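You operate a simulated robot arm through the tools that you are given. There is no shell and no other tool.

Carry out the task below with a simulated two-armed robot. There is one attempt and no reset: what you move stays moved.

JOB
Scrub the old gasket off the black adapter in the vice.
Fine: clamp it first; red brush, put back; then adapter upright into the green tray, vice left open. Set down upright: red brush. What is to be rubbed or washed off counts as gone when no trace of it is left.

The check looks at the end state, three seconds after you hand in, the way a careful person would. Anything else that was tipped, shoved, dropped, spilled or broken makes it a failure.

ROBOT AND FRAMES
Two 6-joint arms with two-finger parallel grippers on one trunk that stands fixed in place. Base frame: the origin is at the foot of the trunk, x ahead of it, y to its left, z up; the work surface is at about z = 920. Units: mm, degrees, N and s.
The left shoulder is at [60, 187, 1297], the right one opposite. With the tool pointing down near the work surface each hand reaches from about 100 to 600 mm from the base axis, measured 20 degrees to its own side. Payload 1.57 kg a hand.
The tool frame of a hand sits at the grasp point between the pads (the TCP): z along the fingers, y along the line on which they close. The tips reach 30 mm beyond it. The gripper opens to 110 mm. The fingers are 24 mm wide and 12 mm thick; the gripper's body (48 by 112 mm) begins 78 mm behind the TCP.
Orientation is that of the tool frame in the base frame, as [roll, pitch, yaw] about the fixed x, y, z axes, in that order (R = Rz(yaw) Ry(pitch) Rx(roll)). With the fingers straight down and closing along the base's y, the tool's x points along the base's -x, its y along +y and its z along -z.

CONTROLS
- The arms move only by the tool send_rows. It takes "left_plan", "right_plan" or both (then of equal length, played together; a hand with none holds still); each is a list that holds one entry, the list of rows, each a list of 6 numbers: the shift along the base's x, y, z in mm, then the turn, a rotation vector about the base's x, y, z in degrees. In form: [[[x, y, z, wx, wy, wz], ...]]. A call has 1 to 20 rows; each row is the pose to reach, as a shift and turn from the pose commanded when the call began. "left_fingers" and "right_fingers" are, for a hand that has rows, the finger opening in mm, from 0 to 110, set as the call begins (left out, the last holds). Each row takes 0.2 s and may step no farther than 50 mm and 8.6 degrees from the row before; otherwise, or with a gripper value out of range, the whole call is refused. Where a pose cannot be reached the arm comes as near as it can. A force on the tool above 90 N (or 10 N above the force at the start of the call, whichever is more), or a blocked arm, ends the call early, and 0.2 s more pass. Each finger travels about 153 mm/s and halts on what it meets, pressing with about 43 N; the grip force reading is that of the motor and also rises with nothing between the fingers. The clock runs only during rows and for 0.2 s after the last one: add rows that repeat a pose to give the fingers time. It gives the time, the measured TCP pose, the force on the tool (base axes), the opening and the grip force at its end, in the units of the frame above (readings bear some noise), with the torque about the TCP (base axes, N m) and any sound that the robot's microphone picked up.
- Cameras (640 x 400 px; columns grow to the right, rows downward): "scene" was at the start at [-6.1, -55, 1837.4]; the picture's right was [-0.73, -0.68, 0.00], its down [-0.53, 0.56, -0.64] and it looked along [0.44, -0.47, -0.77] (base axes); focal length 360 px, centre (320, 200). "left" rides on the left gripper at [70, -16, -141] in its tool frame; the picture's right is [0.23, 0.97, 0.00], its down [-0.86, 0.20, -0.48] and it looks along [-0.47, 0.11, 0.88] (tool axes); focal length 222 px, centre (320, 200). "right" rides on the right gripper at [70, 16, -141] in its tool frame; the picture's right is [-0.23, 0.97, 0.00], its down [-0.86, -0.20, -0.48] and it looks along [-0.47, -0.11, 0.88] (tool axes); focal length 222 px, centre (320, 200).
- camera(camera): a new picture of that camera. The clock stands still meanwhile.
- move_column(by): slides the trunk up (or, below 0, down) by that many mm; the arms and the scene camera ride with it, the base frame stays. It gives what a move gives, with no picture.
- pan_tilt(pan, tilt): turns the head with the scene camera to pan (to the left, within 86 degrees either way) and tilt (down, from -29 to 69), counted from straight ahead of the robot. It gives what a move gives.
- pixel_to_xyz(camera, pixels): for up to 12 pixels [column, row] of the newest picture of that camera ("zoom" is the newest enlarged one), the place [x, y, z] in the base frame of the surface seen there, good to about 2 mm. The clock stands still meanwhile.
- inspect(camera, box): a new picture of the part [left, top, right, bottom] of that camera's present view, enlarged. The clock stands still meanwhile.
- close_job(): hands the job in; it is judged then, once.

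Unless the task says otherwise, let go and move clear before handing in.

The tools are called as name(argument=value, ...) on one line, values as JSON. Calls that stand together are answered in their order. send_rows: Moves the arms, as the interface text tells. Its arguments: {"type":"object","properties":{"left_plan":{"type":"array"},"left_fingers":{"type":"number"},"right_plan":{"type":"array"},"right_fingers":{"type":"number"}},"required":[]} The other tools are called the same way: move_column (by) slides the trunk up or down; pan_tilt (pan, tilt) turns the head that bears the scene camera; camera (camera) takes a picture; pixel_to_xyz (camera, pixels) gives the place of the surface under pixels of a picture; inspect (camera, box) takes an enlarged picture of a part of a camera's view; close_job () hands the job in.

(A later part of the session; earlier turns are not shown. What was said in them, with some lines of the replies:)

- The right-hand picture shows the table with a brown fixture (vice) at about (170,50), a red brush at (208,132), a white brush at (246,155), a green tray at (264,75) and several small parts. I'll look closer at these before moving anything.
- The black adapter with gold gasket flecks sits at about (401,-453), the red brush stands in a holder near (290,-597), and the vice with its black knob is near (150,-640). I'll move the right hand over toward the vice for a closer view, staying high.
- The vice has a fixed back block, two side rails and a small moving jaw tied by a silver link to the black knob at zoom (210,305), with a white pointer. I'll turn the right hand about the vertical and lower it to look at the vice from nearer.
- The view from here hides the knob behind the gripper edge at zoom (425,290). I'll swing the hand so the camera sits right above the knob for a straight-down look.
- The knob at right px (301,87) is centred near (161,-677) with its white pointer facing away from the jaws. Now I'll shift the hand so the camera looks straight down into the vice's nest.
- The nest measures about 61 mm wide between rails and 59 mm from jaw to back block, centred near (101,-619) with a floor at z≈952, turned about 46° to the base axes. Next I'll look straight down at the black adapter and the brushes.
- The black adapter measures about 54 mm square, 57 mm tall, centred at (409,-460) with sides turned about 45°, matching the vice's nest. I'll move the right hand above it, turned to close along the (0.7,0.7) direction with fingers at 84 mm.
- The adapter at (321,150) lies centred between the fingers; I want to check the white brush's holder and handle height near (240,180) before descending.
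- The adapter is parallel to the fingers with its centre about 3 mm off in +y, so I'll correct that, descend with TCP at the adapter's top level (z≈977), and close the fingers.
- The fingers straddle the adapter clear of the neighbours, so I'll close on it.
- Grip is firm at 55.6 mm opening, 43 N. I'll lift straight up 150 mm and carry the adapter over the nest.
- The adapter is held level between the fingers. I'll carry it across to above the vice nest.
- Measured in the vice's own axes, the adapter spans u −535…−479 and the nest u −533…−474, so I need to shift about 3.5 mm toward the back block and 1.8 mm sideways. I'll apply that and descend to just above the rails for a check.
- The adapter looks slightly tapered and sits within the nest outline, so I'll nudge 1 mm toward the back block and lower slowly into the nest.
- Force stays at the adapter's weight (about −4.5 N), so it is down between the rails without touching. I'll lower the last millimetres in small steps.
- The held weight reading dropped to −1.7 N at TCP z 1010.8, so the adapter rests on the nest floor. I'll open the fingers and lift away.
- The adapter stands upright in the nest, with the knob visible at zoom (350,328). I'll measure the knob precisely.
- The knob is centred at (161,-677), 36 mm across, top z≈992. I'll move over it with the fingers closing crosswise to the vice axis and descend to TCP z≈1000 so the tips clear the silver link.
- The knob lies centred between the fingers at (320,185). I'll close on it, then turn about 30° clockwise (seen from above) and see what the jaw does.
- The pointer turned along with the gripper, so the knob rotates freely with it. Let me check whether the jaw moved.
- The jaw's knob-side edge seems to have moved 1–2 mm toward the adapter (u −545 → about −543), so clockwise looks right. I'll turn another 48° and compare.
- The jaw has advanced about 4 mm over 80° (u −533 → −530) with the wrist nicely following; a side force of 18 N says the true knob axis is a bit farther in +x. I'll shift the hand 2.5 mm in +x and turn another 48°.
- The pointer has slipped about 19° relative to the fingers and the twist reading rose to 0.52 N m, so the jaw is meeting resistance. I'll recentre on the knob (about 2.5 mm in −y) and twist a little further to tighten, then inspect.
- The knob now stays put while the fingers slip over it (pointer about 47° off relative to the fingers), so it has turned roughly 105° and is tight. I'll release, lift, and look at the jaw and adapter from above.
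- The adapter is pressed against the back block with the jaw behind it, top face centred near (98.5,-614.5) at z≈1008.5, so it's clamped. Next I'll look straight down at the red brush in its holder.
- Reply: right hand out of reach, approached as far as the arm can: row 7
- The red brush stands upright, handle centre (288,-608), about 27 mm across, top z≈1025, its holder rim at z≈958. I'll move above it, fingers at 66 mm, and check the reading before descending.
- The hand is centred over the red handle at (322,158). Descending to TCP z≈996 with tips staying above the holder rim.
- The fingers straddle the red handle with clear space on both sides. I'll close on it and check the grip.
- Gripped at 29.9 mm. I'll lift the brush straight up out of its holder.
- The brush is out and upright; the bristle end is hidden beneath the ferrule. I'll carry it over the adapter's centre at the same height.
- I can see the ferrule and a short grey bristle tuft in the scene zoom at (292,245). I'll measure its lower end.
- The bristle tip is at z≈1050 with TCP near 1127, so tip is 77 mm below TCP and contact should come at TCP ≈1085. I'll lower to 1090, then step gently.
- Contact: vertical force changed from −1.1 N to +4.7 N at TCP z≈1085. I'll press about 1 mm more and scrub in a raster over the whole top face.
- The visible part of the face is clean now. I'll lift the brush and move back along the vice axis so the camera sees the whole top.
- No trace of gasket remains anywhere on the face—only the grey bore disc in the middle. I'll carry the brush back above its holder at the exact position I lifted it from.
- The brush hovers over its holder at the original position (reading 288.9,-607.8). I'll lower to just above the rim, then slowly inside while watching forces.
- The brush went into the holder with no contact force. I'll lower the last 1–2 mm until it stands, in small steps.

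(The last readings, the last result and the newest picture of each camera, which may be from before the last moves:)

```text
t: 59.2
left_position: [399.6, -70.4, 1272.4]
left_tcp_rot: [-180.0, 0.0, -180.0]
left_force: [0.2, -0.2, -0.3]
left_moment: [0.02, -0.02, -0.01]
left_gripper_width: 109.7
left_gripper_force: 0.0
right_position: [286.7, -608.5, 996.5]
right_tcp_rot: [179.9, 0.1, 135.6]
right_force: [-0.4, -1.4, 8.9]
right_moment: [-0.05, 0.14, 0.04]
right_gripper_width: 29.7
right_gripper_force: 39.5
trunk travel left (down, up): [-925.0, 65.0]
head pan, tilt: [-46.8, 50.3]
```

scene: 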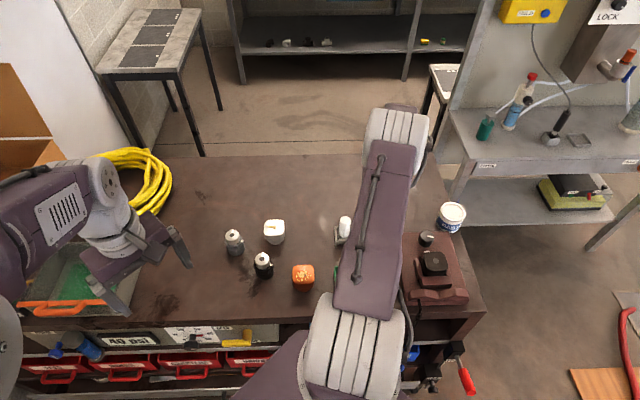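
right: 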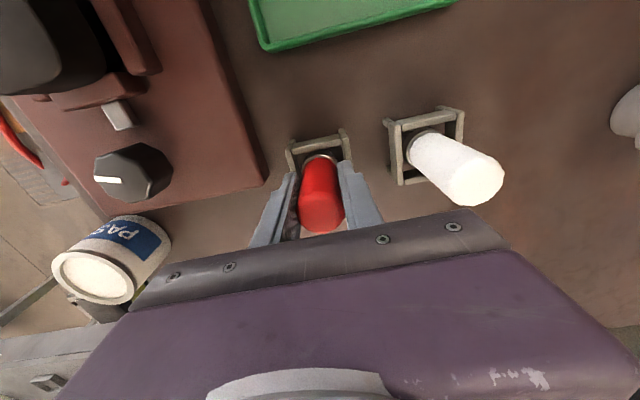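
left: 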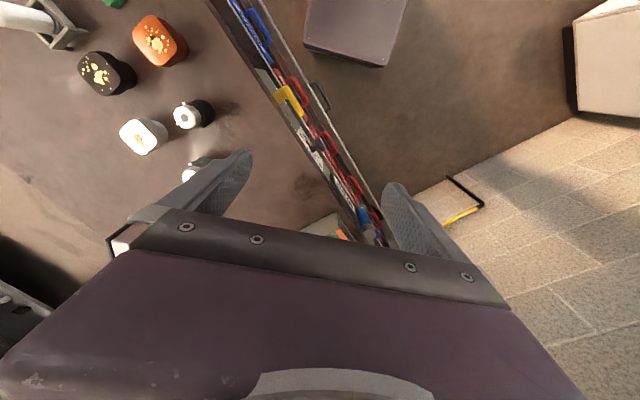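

It now stands on the bottom (+8.9 N). I'll ease up slightly, open the fingers and lift straight off.

send_rows(right_plan=[[[0, 0, 0.8, 0, 0, 0], [0, 0, 0.8, 0, 0, 0]]])

send_rows(right_plan=[[[0, 0, 0, 0, 0, 0], [0, 0, 0, 0, 0, 0], [0, 0, 15, 0, 0, 0], [0, 0, 50, 0, 0, 0], [0, 0, 90, 0, 0, 0], [0, 0, 125, 0, 0, 0], [0, 0, 125, 0, 0, 0]]], right_fingers=66)

camera(camera="right")

inspect(camera="right", box=[270, 80, 390, 200])

```text
t: 59.8
left_position: [400.4, -71.1, 1273.0]
left_tcp_rot: [179.9, 0.0, 179.9]
left_force: [-0.9, -0.2, -0.1]
left_moment: [-0.03, 0.0, -0.02]
left_gripper_width: 110.0
left_gripper_force: 0.1
right_position: [286.5, -609.3, 997.5]
right_tcp_rot: [-180.0, 0.1, 135.5]
right_force: [1.2, -2.6, 5.7]
right_moment: [-0.05, -0.02, 0.04]
right_gripper_width: 29.8
right_gripper_force: 39.1
trunk travel left (down, up): [-925.0, 65.0]
head pan, tilt: [-46.8, 50.3]
```

```text
t: 61.4
left_position: [400.1, -72.4, 1273.3]
left_tcp_rot: [179.9, 0.1, -180.0]
left_force: [-0.3, 0.2, 0.5]
left_moment: [0.04, -0.02, 0.01]
left_gripper_width: 109.9
left_gripper_force: 0.0
right_position: [289.1, -609.4, 1123.2]
right_tcp_rot: [-180.0, 0.0, 135.6]
right_force: [-0.2, 0.9, 0.3]
right_moment: [-0.02, -0.01, 0.0]
right_gripper_width: 66.2
right_gripper_force: 0.0
trunk travel left (down, up): [-925.0, 65.0]
head pan, tilt: [-46.8, 50.3]
```

```text
taken
```

right: 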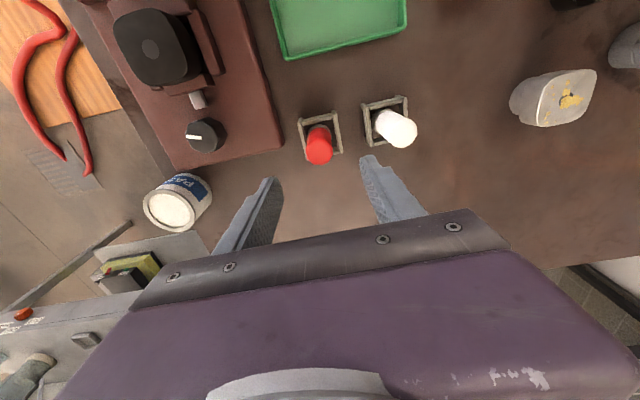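

```text
3.33 times, centred on (330, 140) of right
```

zoom: 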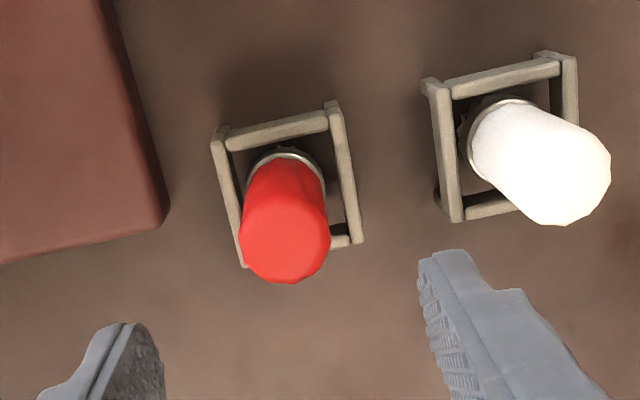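

pixel_to_xyz(camera="zoom", pixels=[[285, 240], [243, 245], [328, 235], [285, 282], [285, 170], [222, 135], [335, 108]])

```text
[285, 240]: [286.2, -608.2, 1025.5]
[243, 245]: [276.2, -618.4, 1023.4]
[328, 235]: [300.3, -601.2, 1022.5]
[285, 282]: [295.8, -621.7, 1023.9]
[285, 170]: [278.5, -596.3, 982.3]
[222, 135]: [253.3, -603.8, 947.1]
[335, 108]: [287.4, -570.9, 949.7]
```

The red brush stands upright in its holder, same place and height (top z≈1025). Now I'll open the vice: move over the knob with the hand turned about −105°, so I can turn the knob back counter-clockwise.

send_rows(right_plan=[[[-9.6, -5.4, 0, 0, 0, -8], [-19.2, -10.8, 0, 0, 0, -16], [-28.8, -16.2, 0, 0, 0, -24], [-38.4, -21.6, 0, 0, 0, -32], [-48, -27, 0, 0, 0, -40], [-57.6, -32.4, 0, 0, 0, -48], [-67.2, -37.8, 0, 0, 0, -56], [-76.8, -43.2, 0, 0, 0, -64], [-86.4, -48.6, 0, 0, 0, -72], [-96, -54, 0, 0, 0, -80], [-105.6, -59.4, 0, 0, 0, -88], [-115.2, -64.8, 0, 0, 0, -96], [-124.8, -70.4, 0, 0, 0, -104], [-124.8, -70.4, -20, 0, 0, -104], [-124.8, -70.4, -60, 0, 0, -104], [-124.8, -70.4, -60, 0, 0, -104]]], right_fingers=62)

camera(camera="right")

camera(camera="scene")

```text
t: 64.8
left_position: [399.5, -71.1, 1272.8]
left_tcp_rot: [-179.9, 0.0, -180.0]
left_force: [-0.1, 0.0, 0.4]
left_moment: [-0.04, 0.01, 0.03]
left_gripper_width: 110.0
left_gripper_force: 0.0
right_position: [162.8, -678.8, 1060.8]
right_tcp_rot: [-180.0, 0.1, 31.6]
right_force: [1.1, -0.2, -0.5]
right_moment: [0.03, 0.0, -0.02]
right_gripper_width: 62.0
right_gripper_force: 0.1
trunk travel left (down, up): [-925.0, 65.0]
head pan, tilt: [-46.8, 50.3]
```

```text
taken
```

right: 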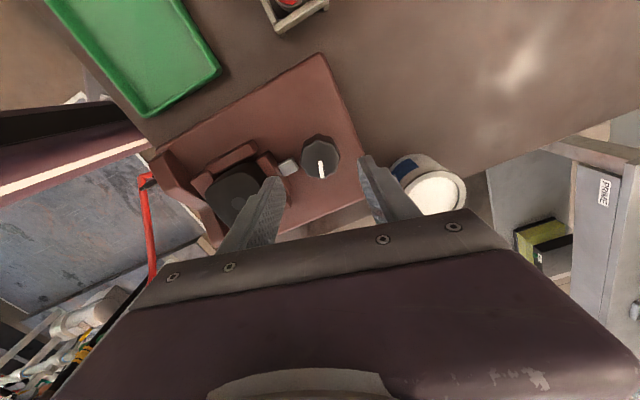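

```text
taken
```

scene: 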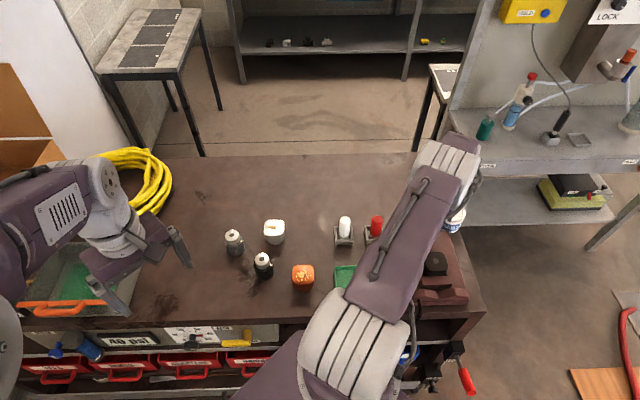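

Fingers straddle the knob at (321,158), clear of adapter and tin. I'll descend to z≈1000, close on it, and turn it back counter-clockwise.

send_rows(right_plan=[[[0, 0, -25, 0, 0, 0], [0, 0, -45, 0, 0, 0], [0, 0, -60, 0, 0, 0], [0, 0, -60, 0, 0, 0]]])

send_rows(right_plan=[[[0, 0, 0, 0, 0, 0], [0, 0, 0, 0, 0, 0]]], right_fingers=20)

inspect(camera="right", box=[180, 60, 380, 220])

```text
t: 65.8
left_position: [399.6, -72.3, 1272.9]
left_tcp_rot: [180.0, 0.0, -180.0]
left_force: [0.7, -0.8, 1.5]
left_moment: [-0.03, 0.01, -0.02]
left_gripper_width: 110.1
left_gripper_force: 0.2
right_position: [162.1, -679.4, 1000.7]
right_tcp_rot: [-179.9, 0.0, 31.6]
right_force: [-0.7, 0.5, 0.8]
right_moment: [0.01, 0.0, 0.01]
right_gripper_width: 62.1
right_gripper_force: 0.1
trunk travel left (down, up): [-925.0, 65.0]
head pan, tilt: [-46.8, 50.3]
```

```text
t: 66.4
left_position: [398.3, -71.6, 1273.6]
left_tcp_rot: [-180.0, 0.0, 180.0]
left_force: [-0.4, 0.4, 0.1]
left_moment: [0.03, 0.04, 0.0]
left_gripper_width: 109.9
left_gripper_force: 0.0
right_position: [161.3, -679.2, 1000.2]
right_tcp_rot: [180.0, 0.0, 31.6]
right_force: [-1.9, 4.0, -3.7]
right_moment: [-0.56, -0.2, 0.01]
right_gripper_width: 39.5
right_gripper_force: 44.5
trunk travel left (down, up): [-925.0, 65.0]
head pan, tilt: [-46.8, 50.3]
```

```text
2.50 times, centred on (280, 140) of right
```

zoom: 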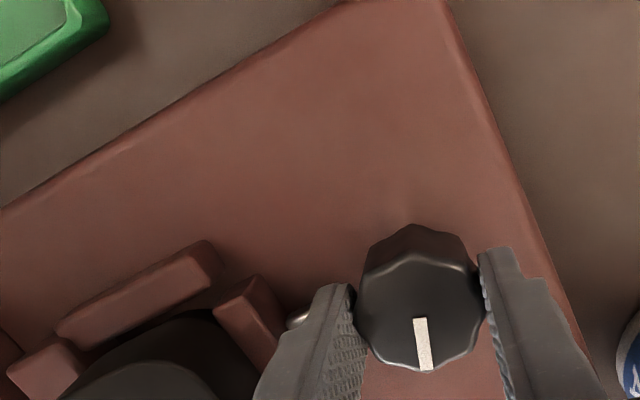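

The pointer sits in the fingers just as at first grip, confirming 104° of turn. I'll rotate the knob back +104°.

send_rows(right_plan=[[[0, 0, 0, 0, 0, 8], [0, 0, 0, 0, 0, 16], [0, 0, 0, 0, 0, 24], [0, 0, 0, 0, 0, 32], [0, 0, 0, 0, 0, 40], [0, 0, 0, 0, 0, 48], [0, 0, 0, 0, 0, 56], [0, 0, 0, 0, 0, 64], [0, 0, 0, 0, 0, 72], [0, 0, 0, 0, 0, 80], [0, 0, 0, 0, 0, 88], [0, 0, 0, 0, 0, 96], [0, 0, 0, 0, 0, 104], [0, 0, 0, 0, 0, 104]]])

camera(camera="right")

inspect(camera="right", box=[230, 80, 400, 220])

```text
t: 69.4
left_position: [400.0, -72.7, 1271.2]
left_tcp_rot: [179.9, 0.0, -179.9]
left_force: [0.2, 0.5, 0.2]
left_moment: [-0.03, 0.0, 0.01]
left_gripper_width: 110.0
left_gripper_force: 0.1
right_position: [163.8, -679.8, 1000.8]
right_tcp_rot: [-180.0, -0.1, 135.7]
right_force: [1.8, 4.0, -10.4]
right_moment: [0.15, 0.88, 0.02]
right_gripper_width: 39.4
right_gripper_force: 44.9
trunk travel left (down, up): [-925.0, 65.0]
head pan, tilt: [-46.8, 50.3]
```

```text
taken
```

right: 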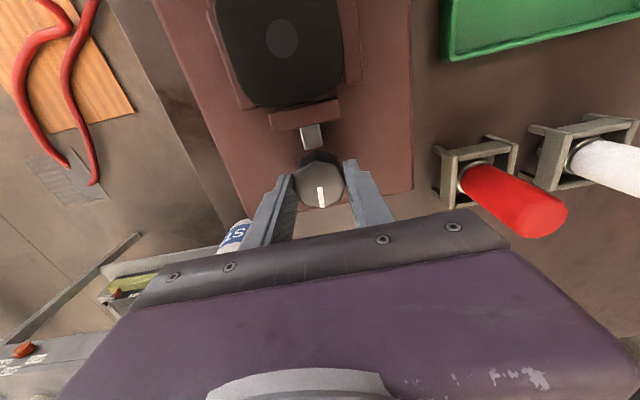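

```text
2.86 times, centred on (315, 150) of right
```

zoom: 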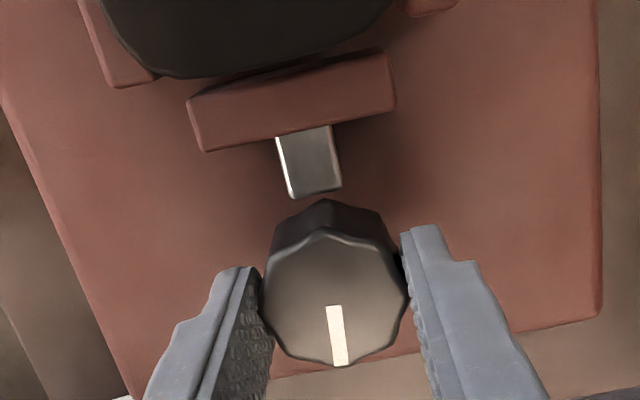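

The jaw is back at its open position (zoom (290,100)) with the pointer where it began and no residual twist. I'll let go of the knob and lift.

send_rows(right_plan=[[[0, 0, 0, 0, 0, 0], [0, 0, 0, 0, 0, 0], [0, 0, 20, 0, 0, 0], [0, 0, 60, 0, 0, 0], [0, 0, 110, 0, 0, 0], [-30, 30, 110, 0, 0, 0], [-58, 60, 110, 0, 0, 0], [-58, 60, 110, 0, 0, 0]]], right_fingers=68)

camera(camera="right")

inspect(camera="right", box=[250, 80, 410, 230])

```text
t: 71.2
left_position: [400.4, -72.5, 1272.7]
left_tcp_rot: [179.9, 0.0, 180.0]
left_force: [-0.1, -0.1, 0.0]
left_moment: [0.0, 0.04, 0.01]
left_gripper_width: 109.9
left_gripper_force: 0.1
right_position: [105.3, -618.6, 1111.7]
right_tcp_rot: [-180.0, 0.0, 135.5]
right_force: [0.6, -0.4, -0.2]
right_moment: [0.0, -0.02, 0.0]
right_gripper_width: 68.0
right_gripper_force: 0.0
trunk travel left (down, up): [-925.0, 65.0]
head pan, tilt: [-46.8, 50.3]
```

```text
taken
```

right: 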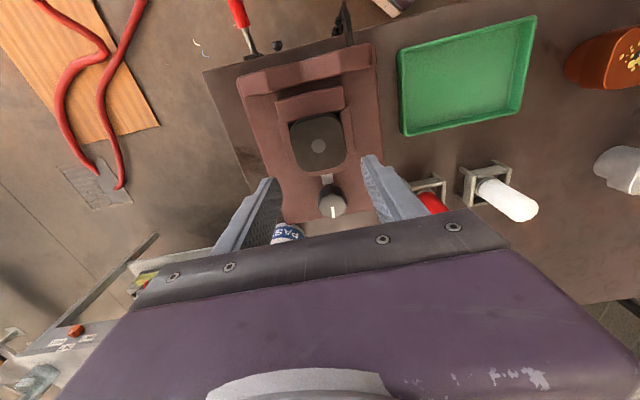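

```text
2.67 times, centred on (330, 155) of right
```

zoom: 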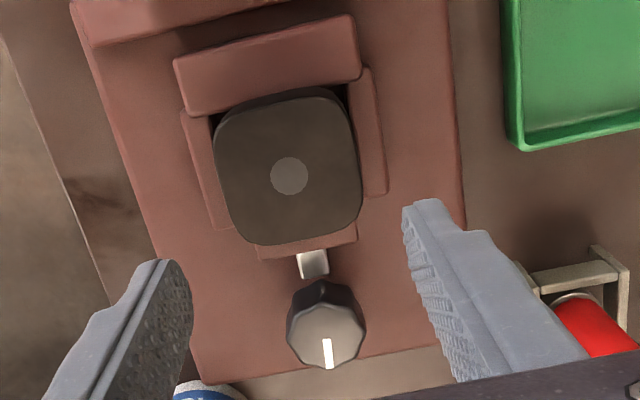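

The adapter still stands upright against the back block, vice open. I'll measure the green tray before picking it up.

pixel_to_xyz(camera="right", pixels=[[400, 60], [534, 18], [522, 108], [404, 133], [465, 75], [410, 65], [520, 30], [515, 100], [415, 120], [440, 90], [490, 60], [465, 95]])

inspect(camera="right", box=[390, 5, 550, 145])

```text
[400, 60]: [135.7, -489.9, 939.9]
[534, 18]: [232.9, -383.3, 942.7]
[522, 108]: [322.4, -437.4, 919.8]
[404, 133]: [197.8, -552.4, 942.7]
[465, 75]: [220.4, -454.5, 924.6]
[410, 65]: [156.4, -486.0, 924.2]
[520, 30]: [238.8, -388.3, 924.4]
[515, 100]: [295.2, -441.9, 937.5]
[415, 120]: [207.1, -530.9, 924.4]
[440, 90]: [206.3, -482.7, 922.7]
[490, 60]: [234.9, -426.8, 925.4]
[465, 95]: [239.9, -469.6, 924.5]
```

```text
2.86 times, centred on (470, 75) of right
```

zoom: 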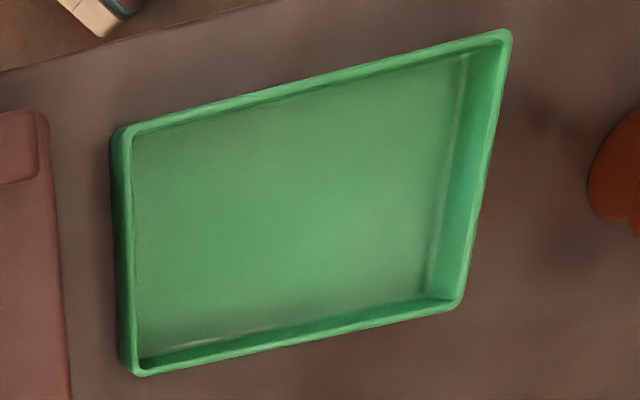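

The tray is about 144 × 88 mm, centred at (215.6,-466.7), floor z≈924, rim z≈942, turned like the vice. Now I'll position over the adapter with 84 mm opening and descend to TCP z≈1011.

send_rows(right_plan=[[[-6.5, 4.7, 0, 0, 0, 0], [-6.5, 4.7, -30, 0, 0, 0], [-6.5, 4.7, -60, 0, 0, 0], [-6.5, 4.7, -85, 0, 0, 0], [-6.5, 4.7, -99, 0, 0, 0], [-6.5, 4.7, -99, 0, 0, 0]]], right_fingers=84)

inspect(camera="right", box=[220, 60, 420, 240])

```text
t: 72.6
left_position: [400.6, -71.6, 1273.6]
left_tcp_rot: [179.9, 0.1, 179.9]
left_force: [0.3, -0.5, 0.0]
left_moment: [-0.01, -0.01, -0.01]
left_gripper_width: 110.1
left_gripper_force: 0.2
right_position: [98.9, -614.5, 1012.7]
right_tcp_rot: [-180.0, 0.0, 135.7]
right_force: [-0.1, 0.3, 0.5]
right_moment: [-0.01, 0.03, -0.02]
right_gripper_width: 84.0
right_gripper_force: 0.1
trunk travel left (down, up): [-925.0, 65.0]
head pan, tilt: [-46.8, 50.3]
```

```text
2.22 times, centred on (320, 150) of right
```

zoom: 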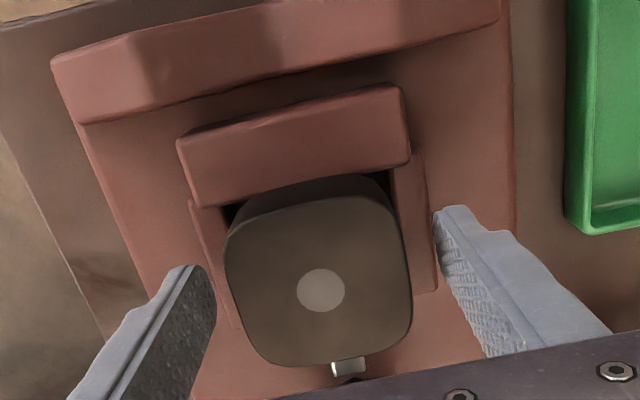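

The adapter sits about 1.4 mm left of centre between the fingers; I'll correct that and close on it.

send_rows(right_plan=[[[-0.9, -0.9, 0, 0, 0, 0], [-0.9, -0.9, 0, 0, 0, 0]]])

send_rows(right_plan=[[[0, 0, 0, 0, 0, 0], [0, 0, 0, 0, 0, 0], [0, 0, 0, 0, 0, 0]]], right_fingers=40)

inspect(camera="right", box=[220, 60, 420, 240])

```text
t: 73.2
left_position: [399.7, -72.2, 1272.7]
left_tcp_rot: [179.9, 0.0, 180.0]
left_force: [-0.3, 1.0, 0.0]
left_moment: [0.01, -0.03, -0.01]
left_gripper_width: 109.9
left_gripper_force: 0.1
right_position: [98.1, -615.3, 1012.1]
right_tcp_rot: [-180.0, 0.1, 135.6]
right_force: [-0.6, -0.1, 0.7]
right_moment: [0.0, -0.04, 0.01]
right_gripper_width: 84.0
right_gripper_force: 0.0
trunk travel left (down, up): [-925.0, 65.0]
head pan, tilt: [-46.8, 50.3]
```

```text
t: 74.0
left_position: [400.4, -71.6, 1273.2]
left_tcp_rot: [179.9, 0.0, 180.0]
left_force: [0.0, -0.6, -0.3]
left_moment: [0.0, 0.0, 0.02]
left_gripper_width: 110.0
left_gripper_force: 0.1
right_position: [98.4, -614.4, 1012.3]
right_tcp_rot: [-180.0, 0.0, 135.6]
right_force: [0.5, 1.2, 0.2]
right_moment: [-0.06, 0.02, 0.0]
right_gripper_width: 55.7
right_gripper_force: 42.9
trunk travel left (down, up): [-925.0, 65.0]
head pan, tilt: [-46.8, 50.3]
```

```text
2.22 times, centred on (320, 150) of right
```

zoom: 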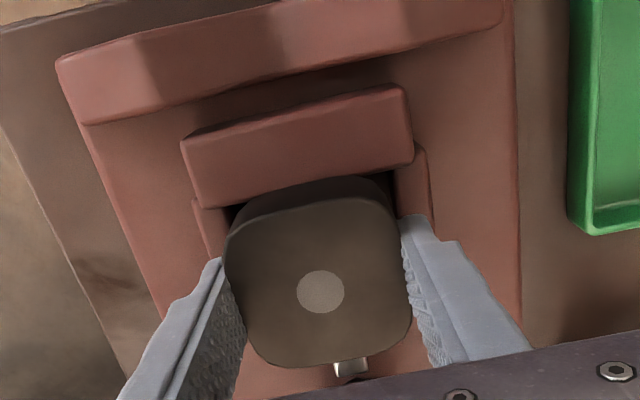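

Gripped at 55.7 mm. I'll ease 1.5 mm off the back block and lift straight up.

send_rows(right_plan=[[[1, -1, 1, 0, 0, 0], [1, -1, 8, 0, 0, 0], [1, -1, 20, 0, 0, 0], [1, -1, 45, 0, 0, 0], [1, -1, 80, 0, 0, 0], [1, -1, 110, 0, 0, 0], [1, -1, 110, 0, 0, 0]]])

camera(camera="right")

```text
t: 75.6
left_position: [400.2, -73.2, 1272.8]
left_tcp_rot: [179.9, 0.0, -179.9]
left_force: [0.4, 0.1, -0.8]
left_moment: [-0.02, 0.04, 0.0]
left_gripper_width: 110.0
left_gripper_force: 0.1
right_position: [98.9, -616.8, 1122.5]
right_tcp_rot: [-180.0, -0.1, 135.6]
right_force: [-0.1, 0.5, -4.9]
right_moment: [0.02, -0.02, -0.01]
right_gripper_width: 55.9
right_gripper_force: 42.9
trunk travel left (down, up): [-925.0, 65.0]
head pan, tilt: [-46.8, 50.3]
```

```text
taken
```

right: 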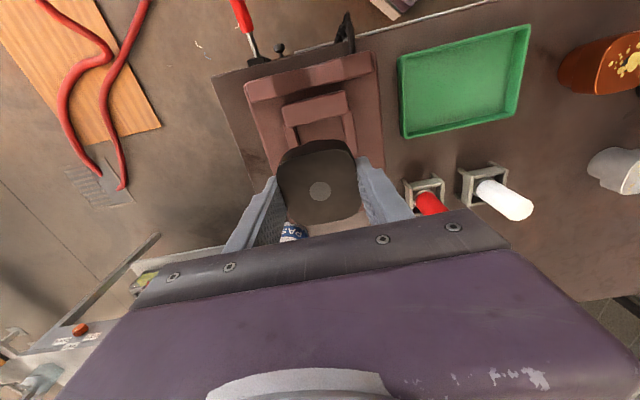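

The adapter is lifted clear (−4.9 N weight). I'll carry it over the green tray's centre.

send_rows(right_plan=[[[15, 19, 0, 0, 0, 0], [39, 50, 0, 0, 0, 0], [63, 81, 0, 0, 0, 0], [87, 112, 0, 0, 0, 0], [107, 137, 0, 0, 0, 0], [117, 150, 0, 0, 0, 0], [117, 150, -30, 0, 0, 0], [117, 150, -60, 0, 0, 0], [117, 150, -90, 0, 0, 0], [117, 150, -90, 0, 0, 0]]])

camera(camera="right")

camera(camera="scene")

```text
t: 77.8
left_position: [400.4, -72.0, 1272.9]
left_tcp_rot: [-179.9, -0.1, -180.0]
left_force: [0.1, 0.1, -0.6]
left_moment: [0.0, 0.0, -0.04]
left_gripper_width: 110.1
left_gripper_force: 0.0
right_position: [216.6, -466.1, 1034.6]
right_tcp_rot: [-180.0, -0.1, 135.6]
right_force: [0.1, 0.5, -4.8]
right_moment: [-0.01, 0.0, -0.02]
right_gripper_width: 55.5
right_gripper_force: 43.0
trunk travel left (down, up): [-925.0, 65.0]
head pan, tilt: [-46.8, 50.3]
```

```text
taken
```

right: 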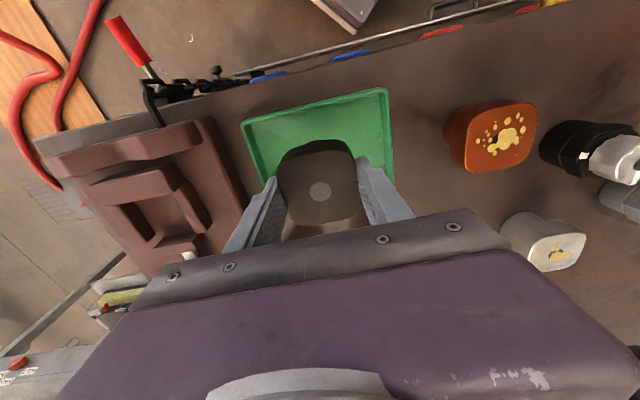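

```text
taken
```

scene: 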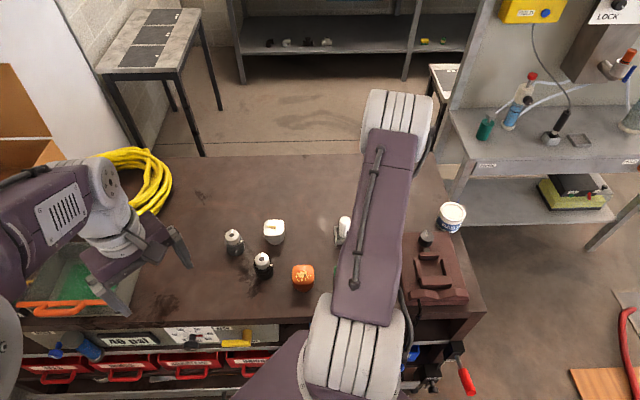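

pixel_to_xyz(camera="right", pixels=[[243, 121], [386, 90], [391, 176], [262, 180], [315, 105], [390, 140], [250, 150]])

```text
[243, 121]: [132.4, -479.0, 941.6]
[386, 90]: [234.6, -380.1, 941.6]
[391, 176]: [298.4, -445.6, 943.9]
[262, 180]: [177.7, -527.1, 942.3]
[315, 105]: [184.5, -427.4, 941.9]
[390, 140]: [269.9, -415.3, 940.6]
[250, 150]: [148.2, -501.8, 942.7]
```

The tray's centre works out at about (215.5,-464.5), essentially beneath the adapter. I'll lower to just above the tray floor.

send_rows(right_plan=[[[-0.5, 1.5, -15, 0, 0, 0], [-0.5, 1.5, -30, 0, 0, 0], [-0.5, 1.5, -40, 0, 0, 0], [-0.5, 1.5, -45, 0, 0, 0], [-0.5, 1.5, -45, 0, 0, 0]]])

send_rows(right_plan=[[[0, 0, -1, 0, 0, 0], [0, 0, -2, 0, 0, 0], [0, 0, -2, 0, 0, 0]]])

```text
t: 79.0
left_position: [399.0, -72.1, 1273.8]
left_tcp_rot: [-180.0, 0.1, -180.0]
left_force: [0.0, 0.4, -0.4]
left_moment: [0.02, 0.01, -0.02]
left_gripper_width: 109.8
left_gripper_force: 0.0
right_position: [215.7, -466.4, 986.9]
right_tcp_rot: [-180.0, 0.0, 135.5]
right_force: [-0.1, 0.5, -4.3]
right_moment: [-0.02, -0.01, 0.0]
right_gripper_width: 55.7
right_gripper_force: 43.3
trunk travel left (down, up): [-925.0, 65.0]
head pan, tilt: [-46.8, 50.3]
```

```text
t: 79.8
left_position: [399.9, -72.2, 1273.2]
left_tcp_rot: [-180.0, 0.1, -180.0]
left_force: [-0.6, -0.2, -0.7]
left_moment: [0.05, 0.0, -0.01]
left_gripper_width: 109.9
left_gripper_force: 0.1
right_position: [215.8, -466.9, 986.0]
right_tcp_rot: [-180.0, -0.1, 135.6]
right_force: [0.4, 0.0, -5.5]
right_moment: [-0.02, -0.01, 0.0]
right_gripper_width: 55.3
right_gripper_force: 43.0
trunk travel left (down, up): [-925.0, 65.0]
head pan, tilt: [-46.8, 50.3]
```

Still hanging free (−5.5 N), so I'll keep lowering in small steps until the tray floor takes the weight.

send_rows(right_plan=[[[0, 0, -1, 0, 0, 0], [0, 0, -2, 0, 0, 0], [0, 0, -2, 0, 0, 0]]])

```text
t: 80.6
left_position: [397.9, -71.5, 1273.9]
left_tcp_rot: [180.0, -0.1, -180.0]
left_force: [0.3, 0.6, 0.0]
left_moment: [0.0, -0.01, -0.01]
left_gripper_width: 110.1
left_gripper_force: 0.0
right_position: [214.9, -465.4, 983.8]
right_tcp_rot: [180.0, 0.1, 135.6]
right_force: [-1.6, -4.8, 12.3]
right_moment: [0.07, 0.3, 0.1]
right_gripper_width: 55.7
right_gripper_force: 43.5
trunk travel left (down, up): [-925.0, 65.0]
head pan, tilt: [-46.8, 50.3]
```

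The tray floor now carries it (+12.3 N). I'll ease up 0.8 mm, open the fingers, and lift away.

send_rows(right_plan=[[[0, 0, 0.9, 0, 0, 0], [0, 0, 0.9, 0, 0, 0]]])

send_rows(right_plan=[[[0, 0, 0, 0, 0, 0], [0, 0, 0, 0, 0, 0], [0, 0, 20, 0, 0, 0], [0, 0, 60, 0, 0, 0], [0, 0, 105, 0, 0, 0], [0, 0, 150, 0, 0, 0], [0, 0, 150, 0, 0, 0]]], right_fingers=84)

camera(camera="right")

inspect(camera="right", box=[260, 60, 420, 200])

```text
t: 81.2
left_position: [399.1, -71.3, 1272.7]
left_tcp_rot: [-179.9, -0.1, -180.0]
left_force: [-0.1, 0.0, -0.1]
left_moment: [-0.02, 0.04, 0.01]
left_gripper_width: 110.1
left_gripper_force: 0.0
right_position: [215.2, -465.6, 984.0]
right_tcp_rot: [-179.9, 0.1, 135.7]
right_force: [1.6, -3.5, 8.5]
right_moment: [-0.01, -0.03, -0.02]
right_gripper_width: 55.5
right_gripper_force: 42.9
trunk travel left (down, up): [-925.0, 65.0]
head pan, tilt: [-46.8, 50.3]
```

```text
t: 82.8
left_position: [400.3, -71.5, 1273.1]
left_tcp_rot: [-180.0, 0.0, 180.0]
left_force: [0.6, -0.6, 1.0]
left_moment: [-0.01, -0.01, 0.02]
left_gripper_width: 110.0
left_gripper_force: 0.1
right_position: [214.6, -465.5, 1133.1]
right_tcp_rot: [-180.0, 0.0, 135.6]
right_force: [-0.2, -0.2, 0.4]
right_moment: [0.0, -0.03, 0.0]
right_gripper_width: 84.0
right_gripper_force: 0.1
trunk travel left (down, up): [-925.0, 65.0]
head pan, tilt: [-46.8, 50.3]
```

```text
taken
```

right: 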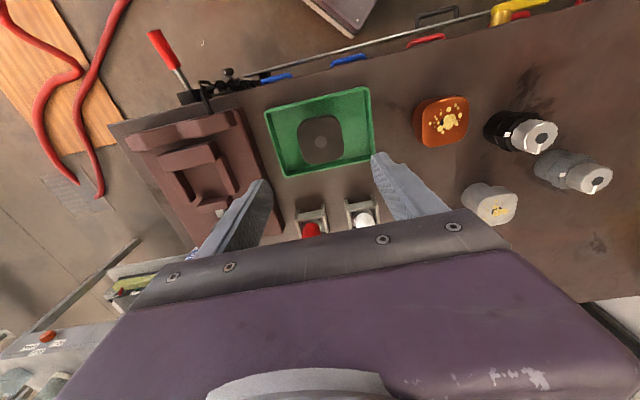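

```text
2.86 times, centred on (340, 130) of right
```

zoom: 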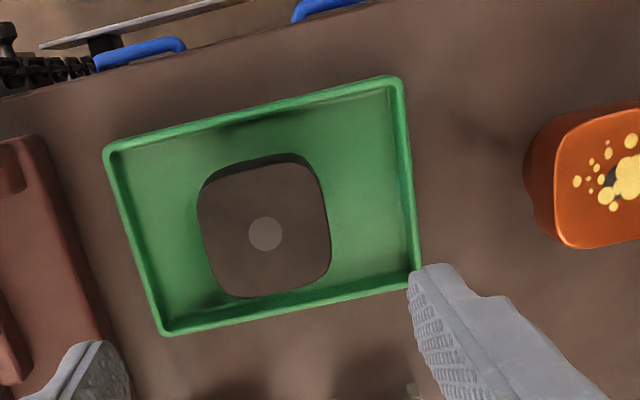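

The adapter stands upright in the green tray. I'll raise the arm and move it back toward its starting pose so the scene camera can check everything.

send_rows(right_plan=[[[0, 0, 40, 0, 0, 7.4], [0, 5, 80, 0, 0, 14.8], [10, 15, 120, 0, 0, 22.2], [25, 30, 160, 0, 0, 29.6], [45, 50, 190, 0, 0, 37], [70, 75, 200, 0, 0, 44.4], [95, 100, 200, 0, 0, 44.4], [100, 115, 200, 0, 0, 44.4], [100, 125, 200, 0, 0, 44.4], [100, 125, 200, 0, 0, 44.4]]])

camera(camera="right")

camera(camera="scene")

inspect(camera="right", box=[60, 0, 300, 170])

```text
t: 85.0
left_position: [398.2, -72.0, 1272.8]
left_tcp_rot: [179.9, 0.0, 179.9]
left_force: [0.2, 0.3, 0.0]
left_moment: [-0.01, 0.0, 0.03]
left_gripper_width: 110.0
left_gripper_force: 0.1
right_position: [315.1, -339.9, 1335.3]
right_tcp_rot: [-180.0, 0.0, 179.9]
right_force: [0.5, 0.5, -0.5]
right_moment: [0.03, -0.01, 0.01]
right_gripper_width: 83.9
right_gripper_force: 0.0
trunk travel left (down, up): [-925.0, 65.0]
head pan, tilt: [-46.8, 50.3]
```

```text
taken
```

right: 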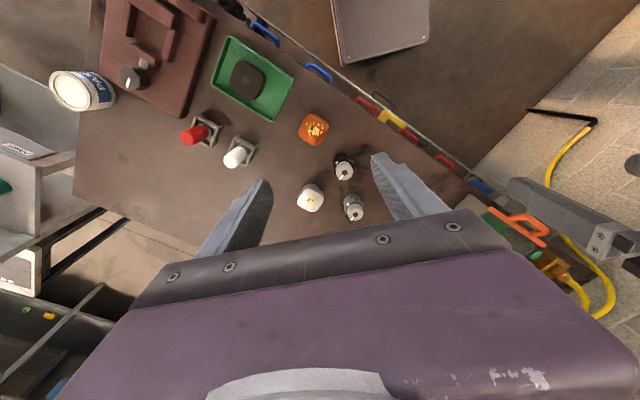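

```text
taken
```

scene: 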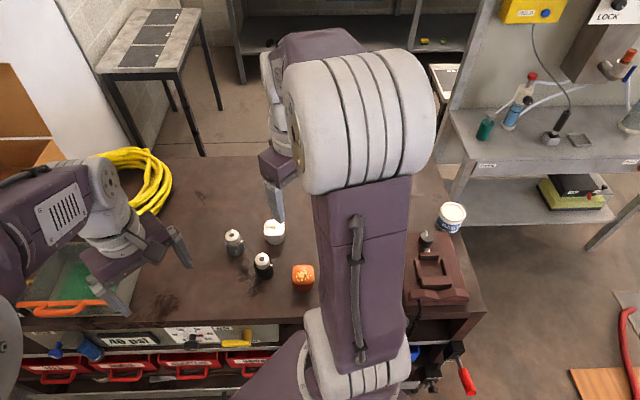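

```text
2.35 times, centred on (180, 85) of right
```

zoom: 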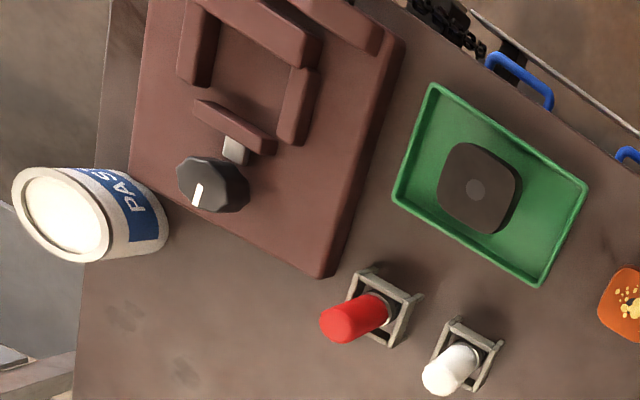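

Everything checks out: the vice is empty with its jaw back and pointer at the start position (zoom (197,195)). The clean black adapter stands upright in the green tray (477,188), and the red brush is upright in its holder (365,315). The neighbouring parts are where they were and the hand is clear, so I'm handing in.

close_job()

```text
The job is handed in.
```

The gasket is scrubbed off the black adapter and the job is handed in; I don't have the result of the check yet. In close-up pictures after scrubbing, no trace of gasket was left on the top face.

- **Clamping:** I set the adapter in the vice and turned the knob about 104° clockwise until it was tight. That pushed the adapter firmly against the back block before any brushing.
- **Brush:** The red brush is back in its own holder, standing upright at the same height as before.
- **Adapter:** It is standing upright in the green tray.
- **Vice:** It is empty and open, with the knob pointer back where it started.

In the final pictures nothing else had been moved or tipped. The right hand had let go and was well clear of the bench.
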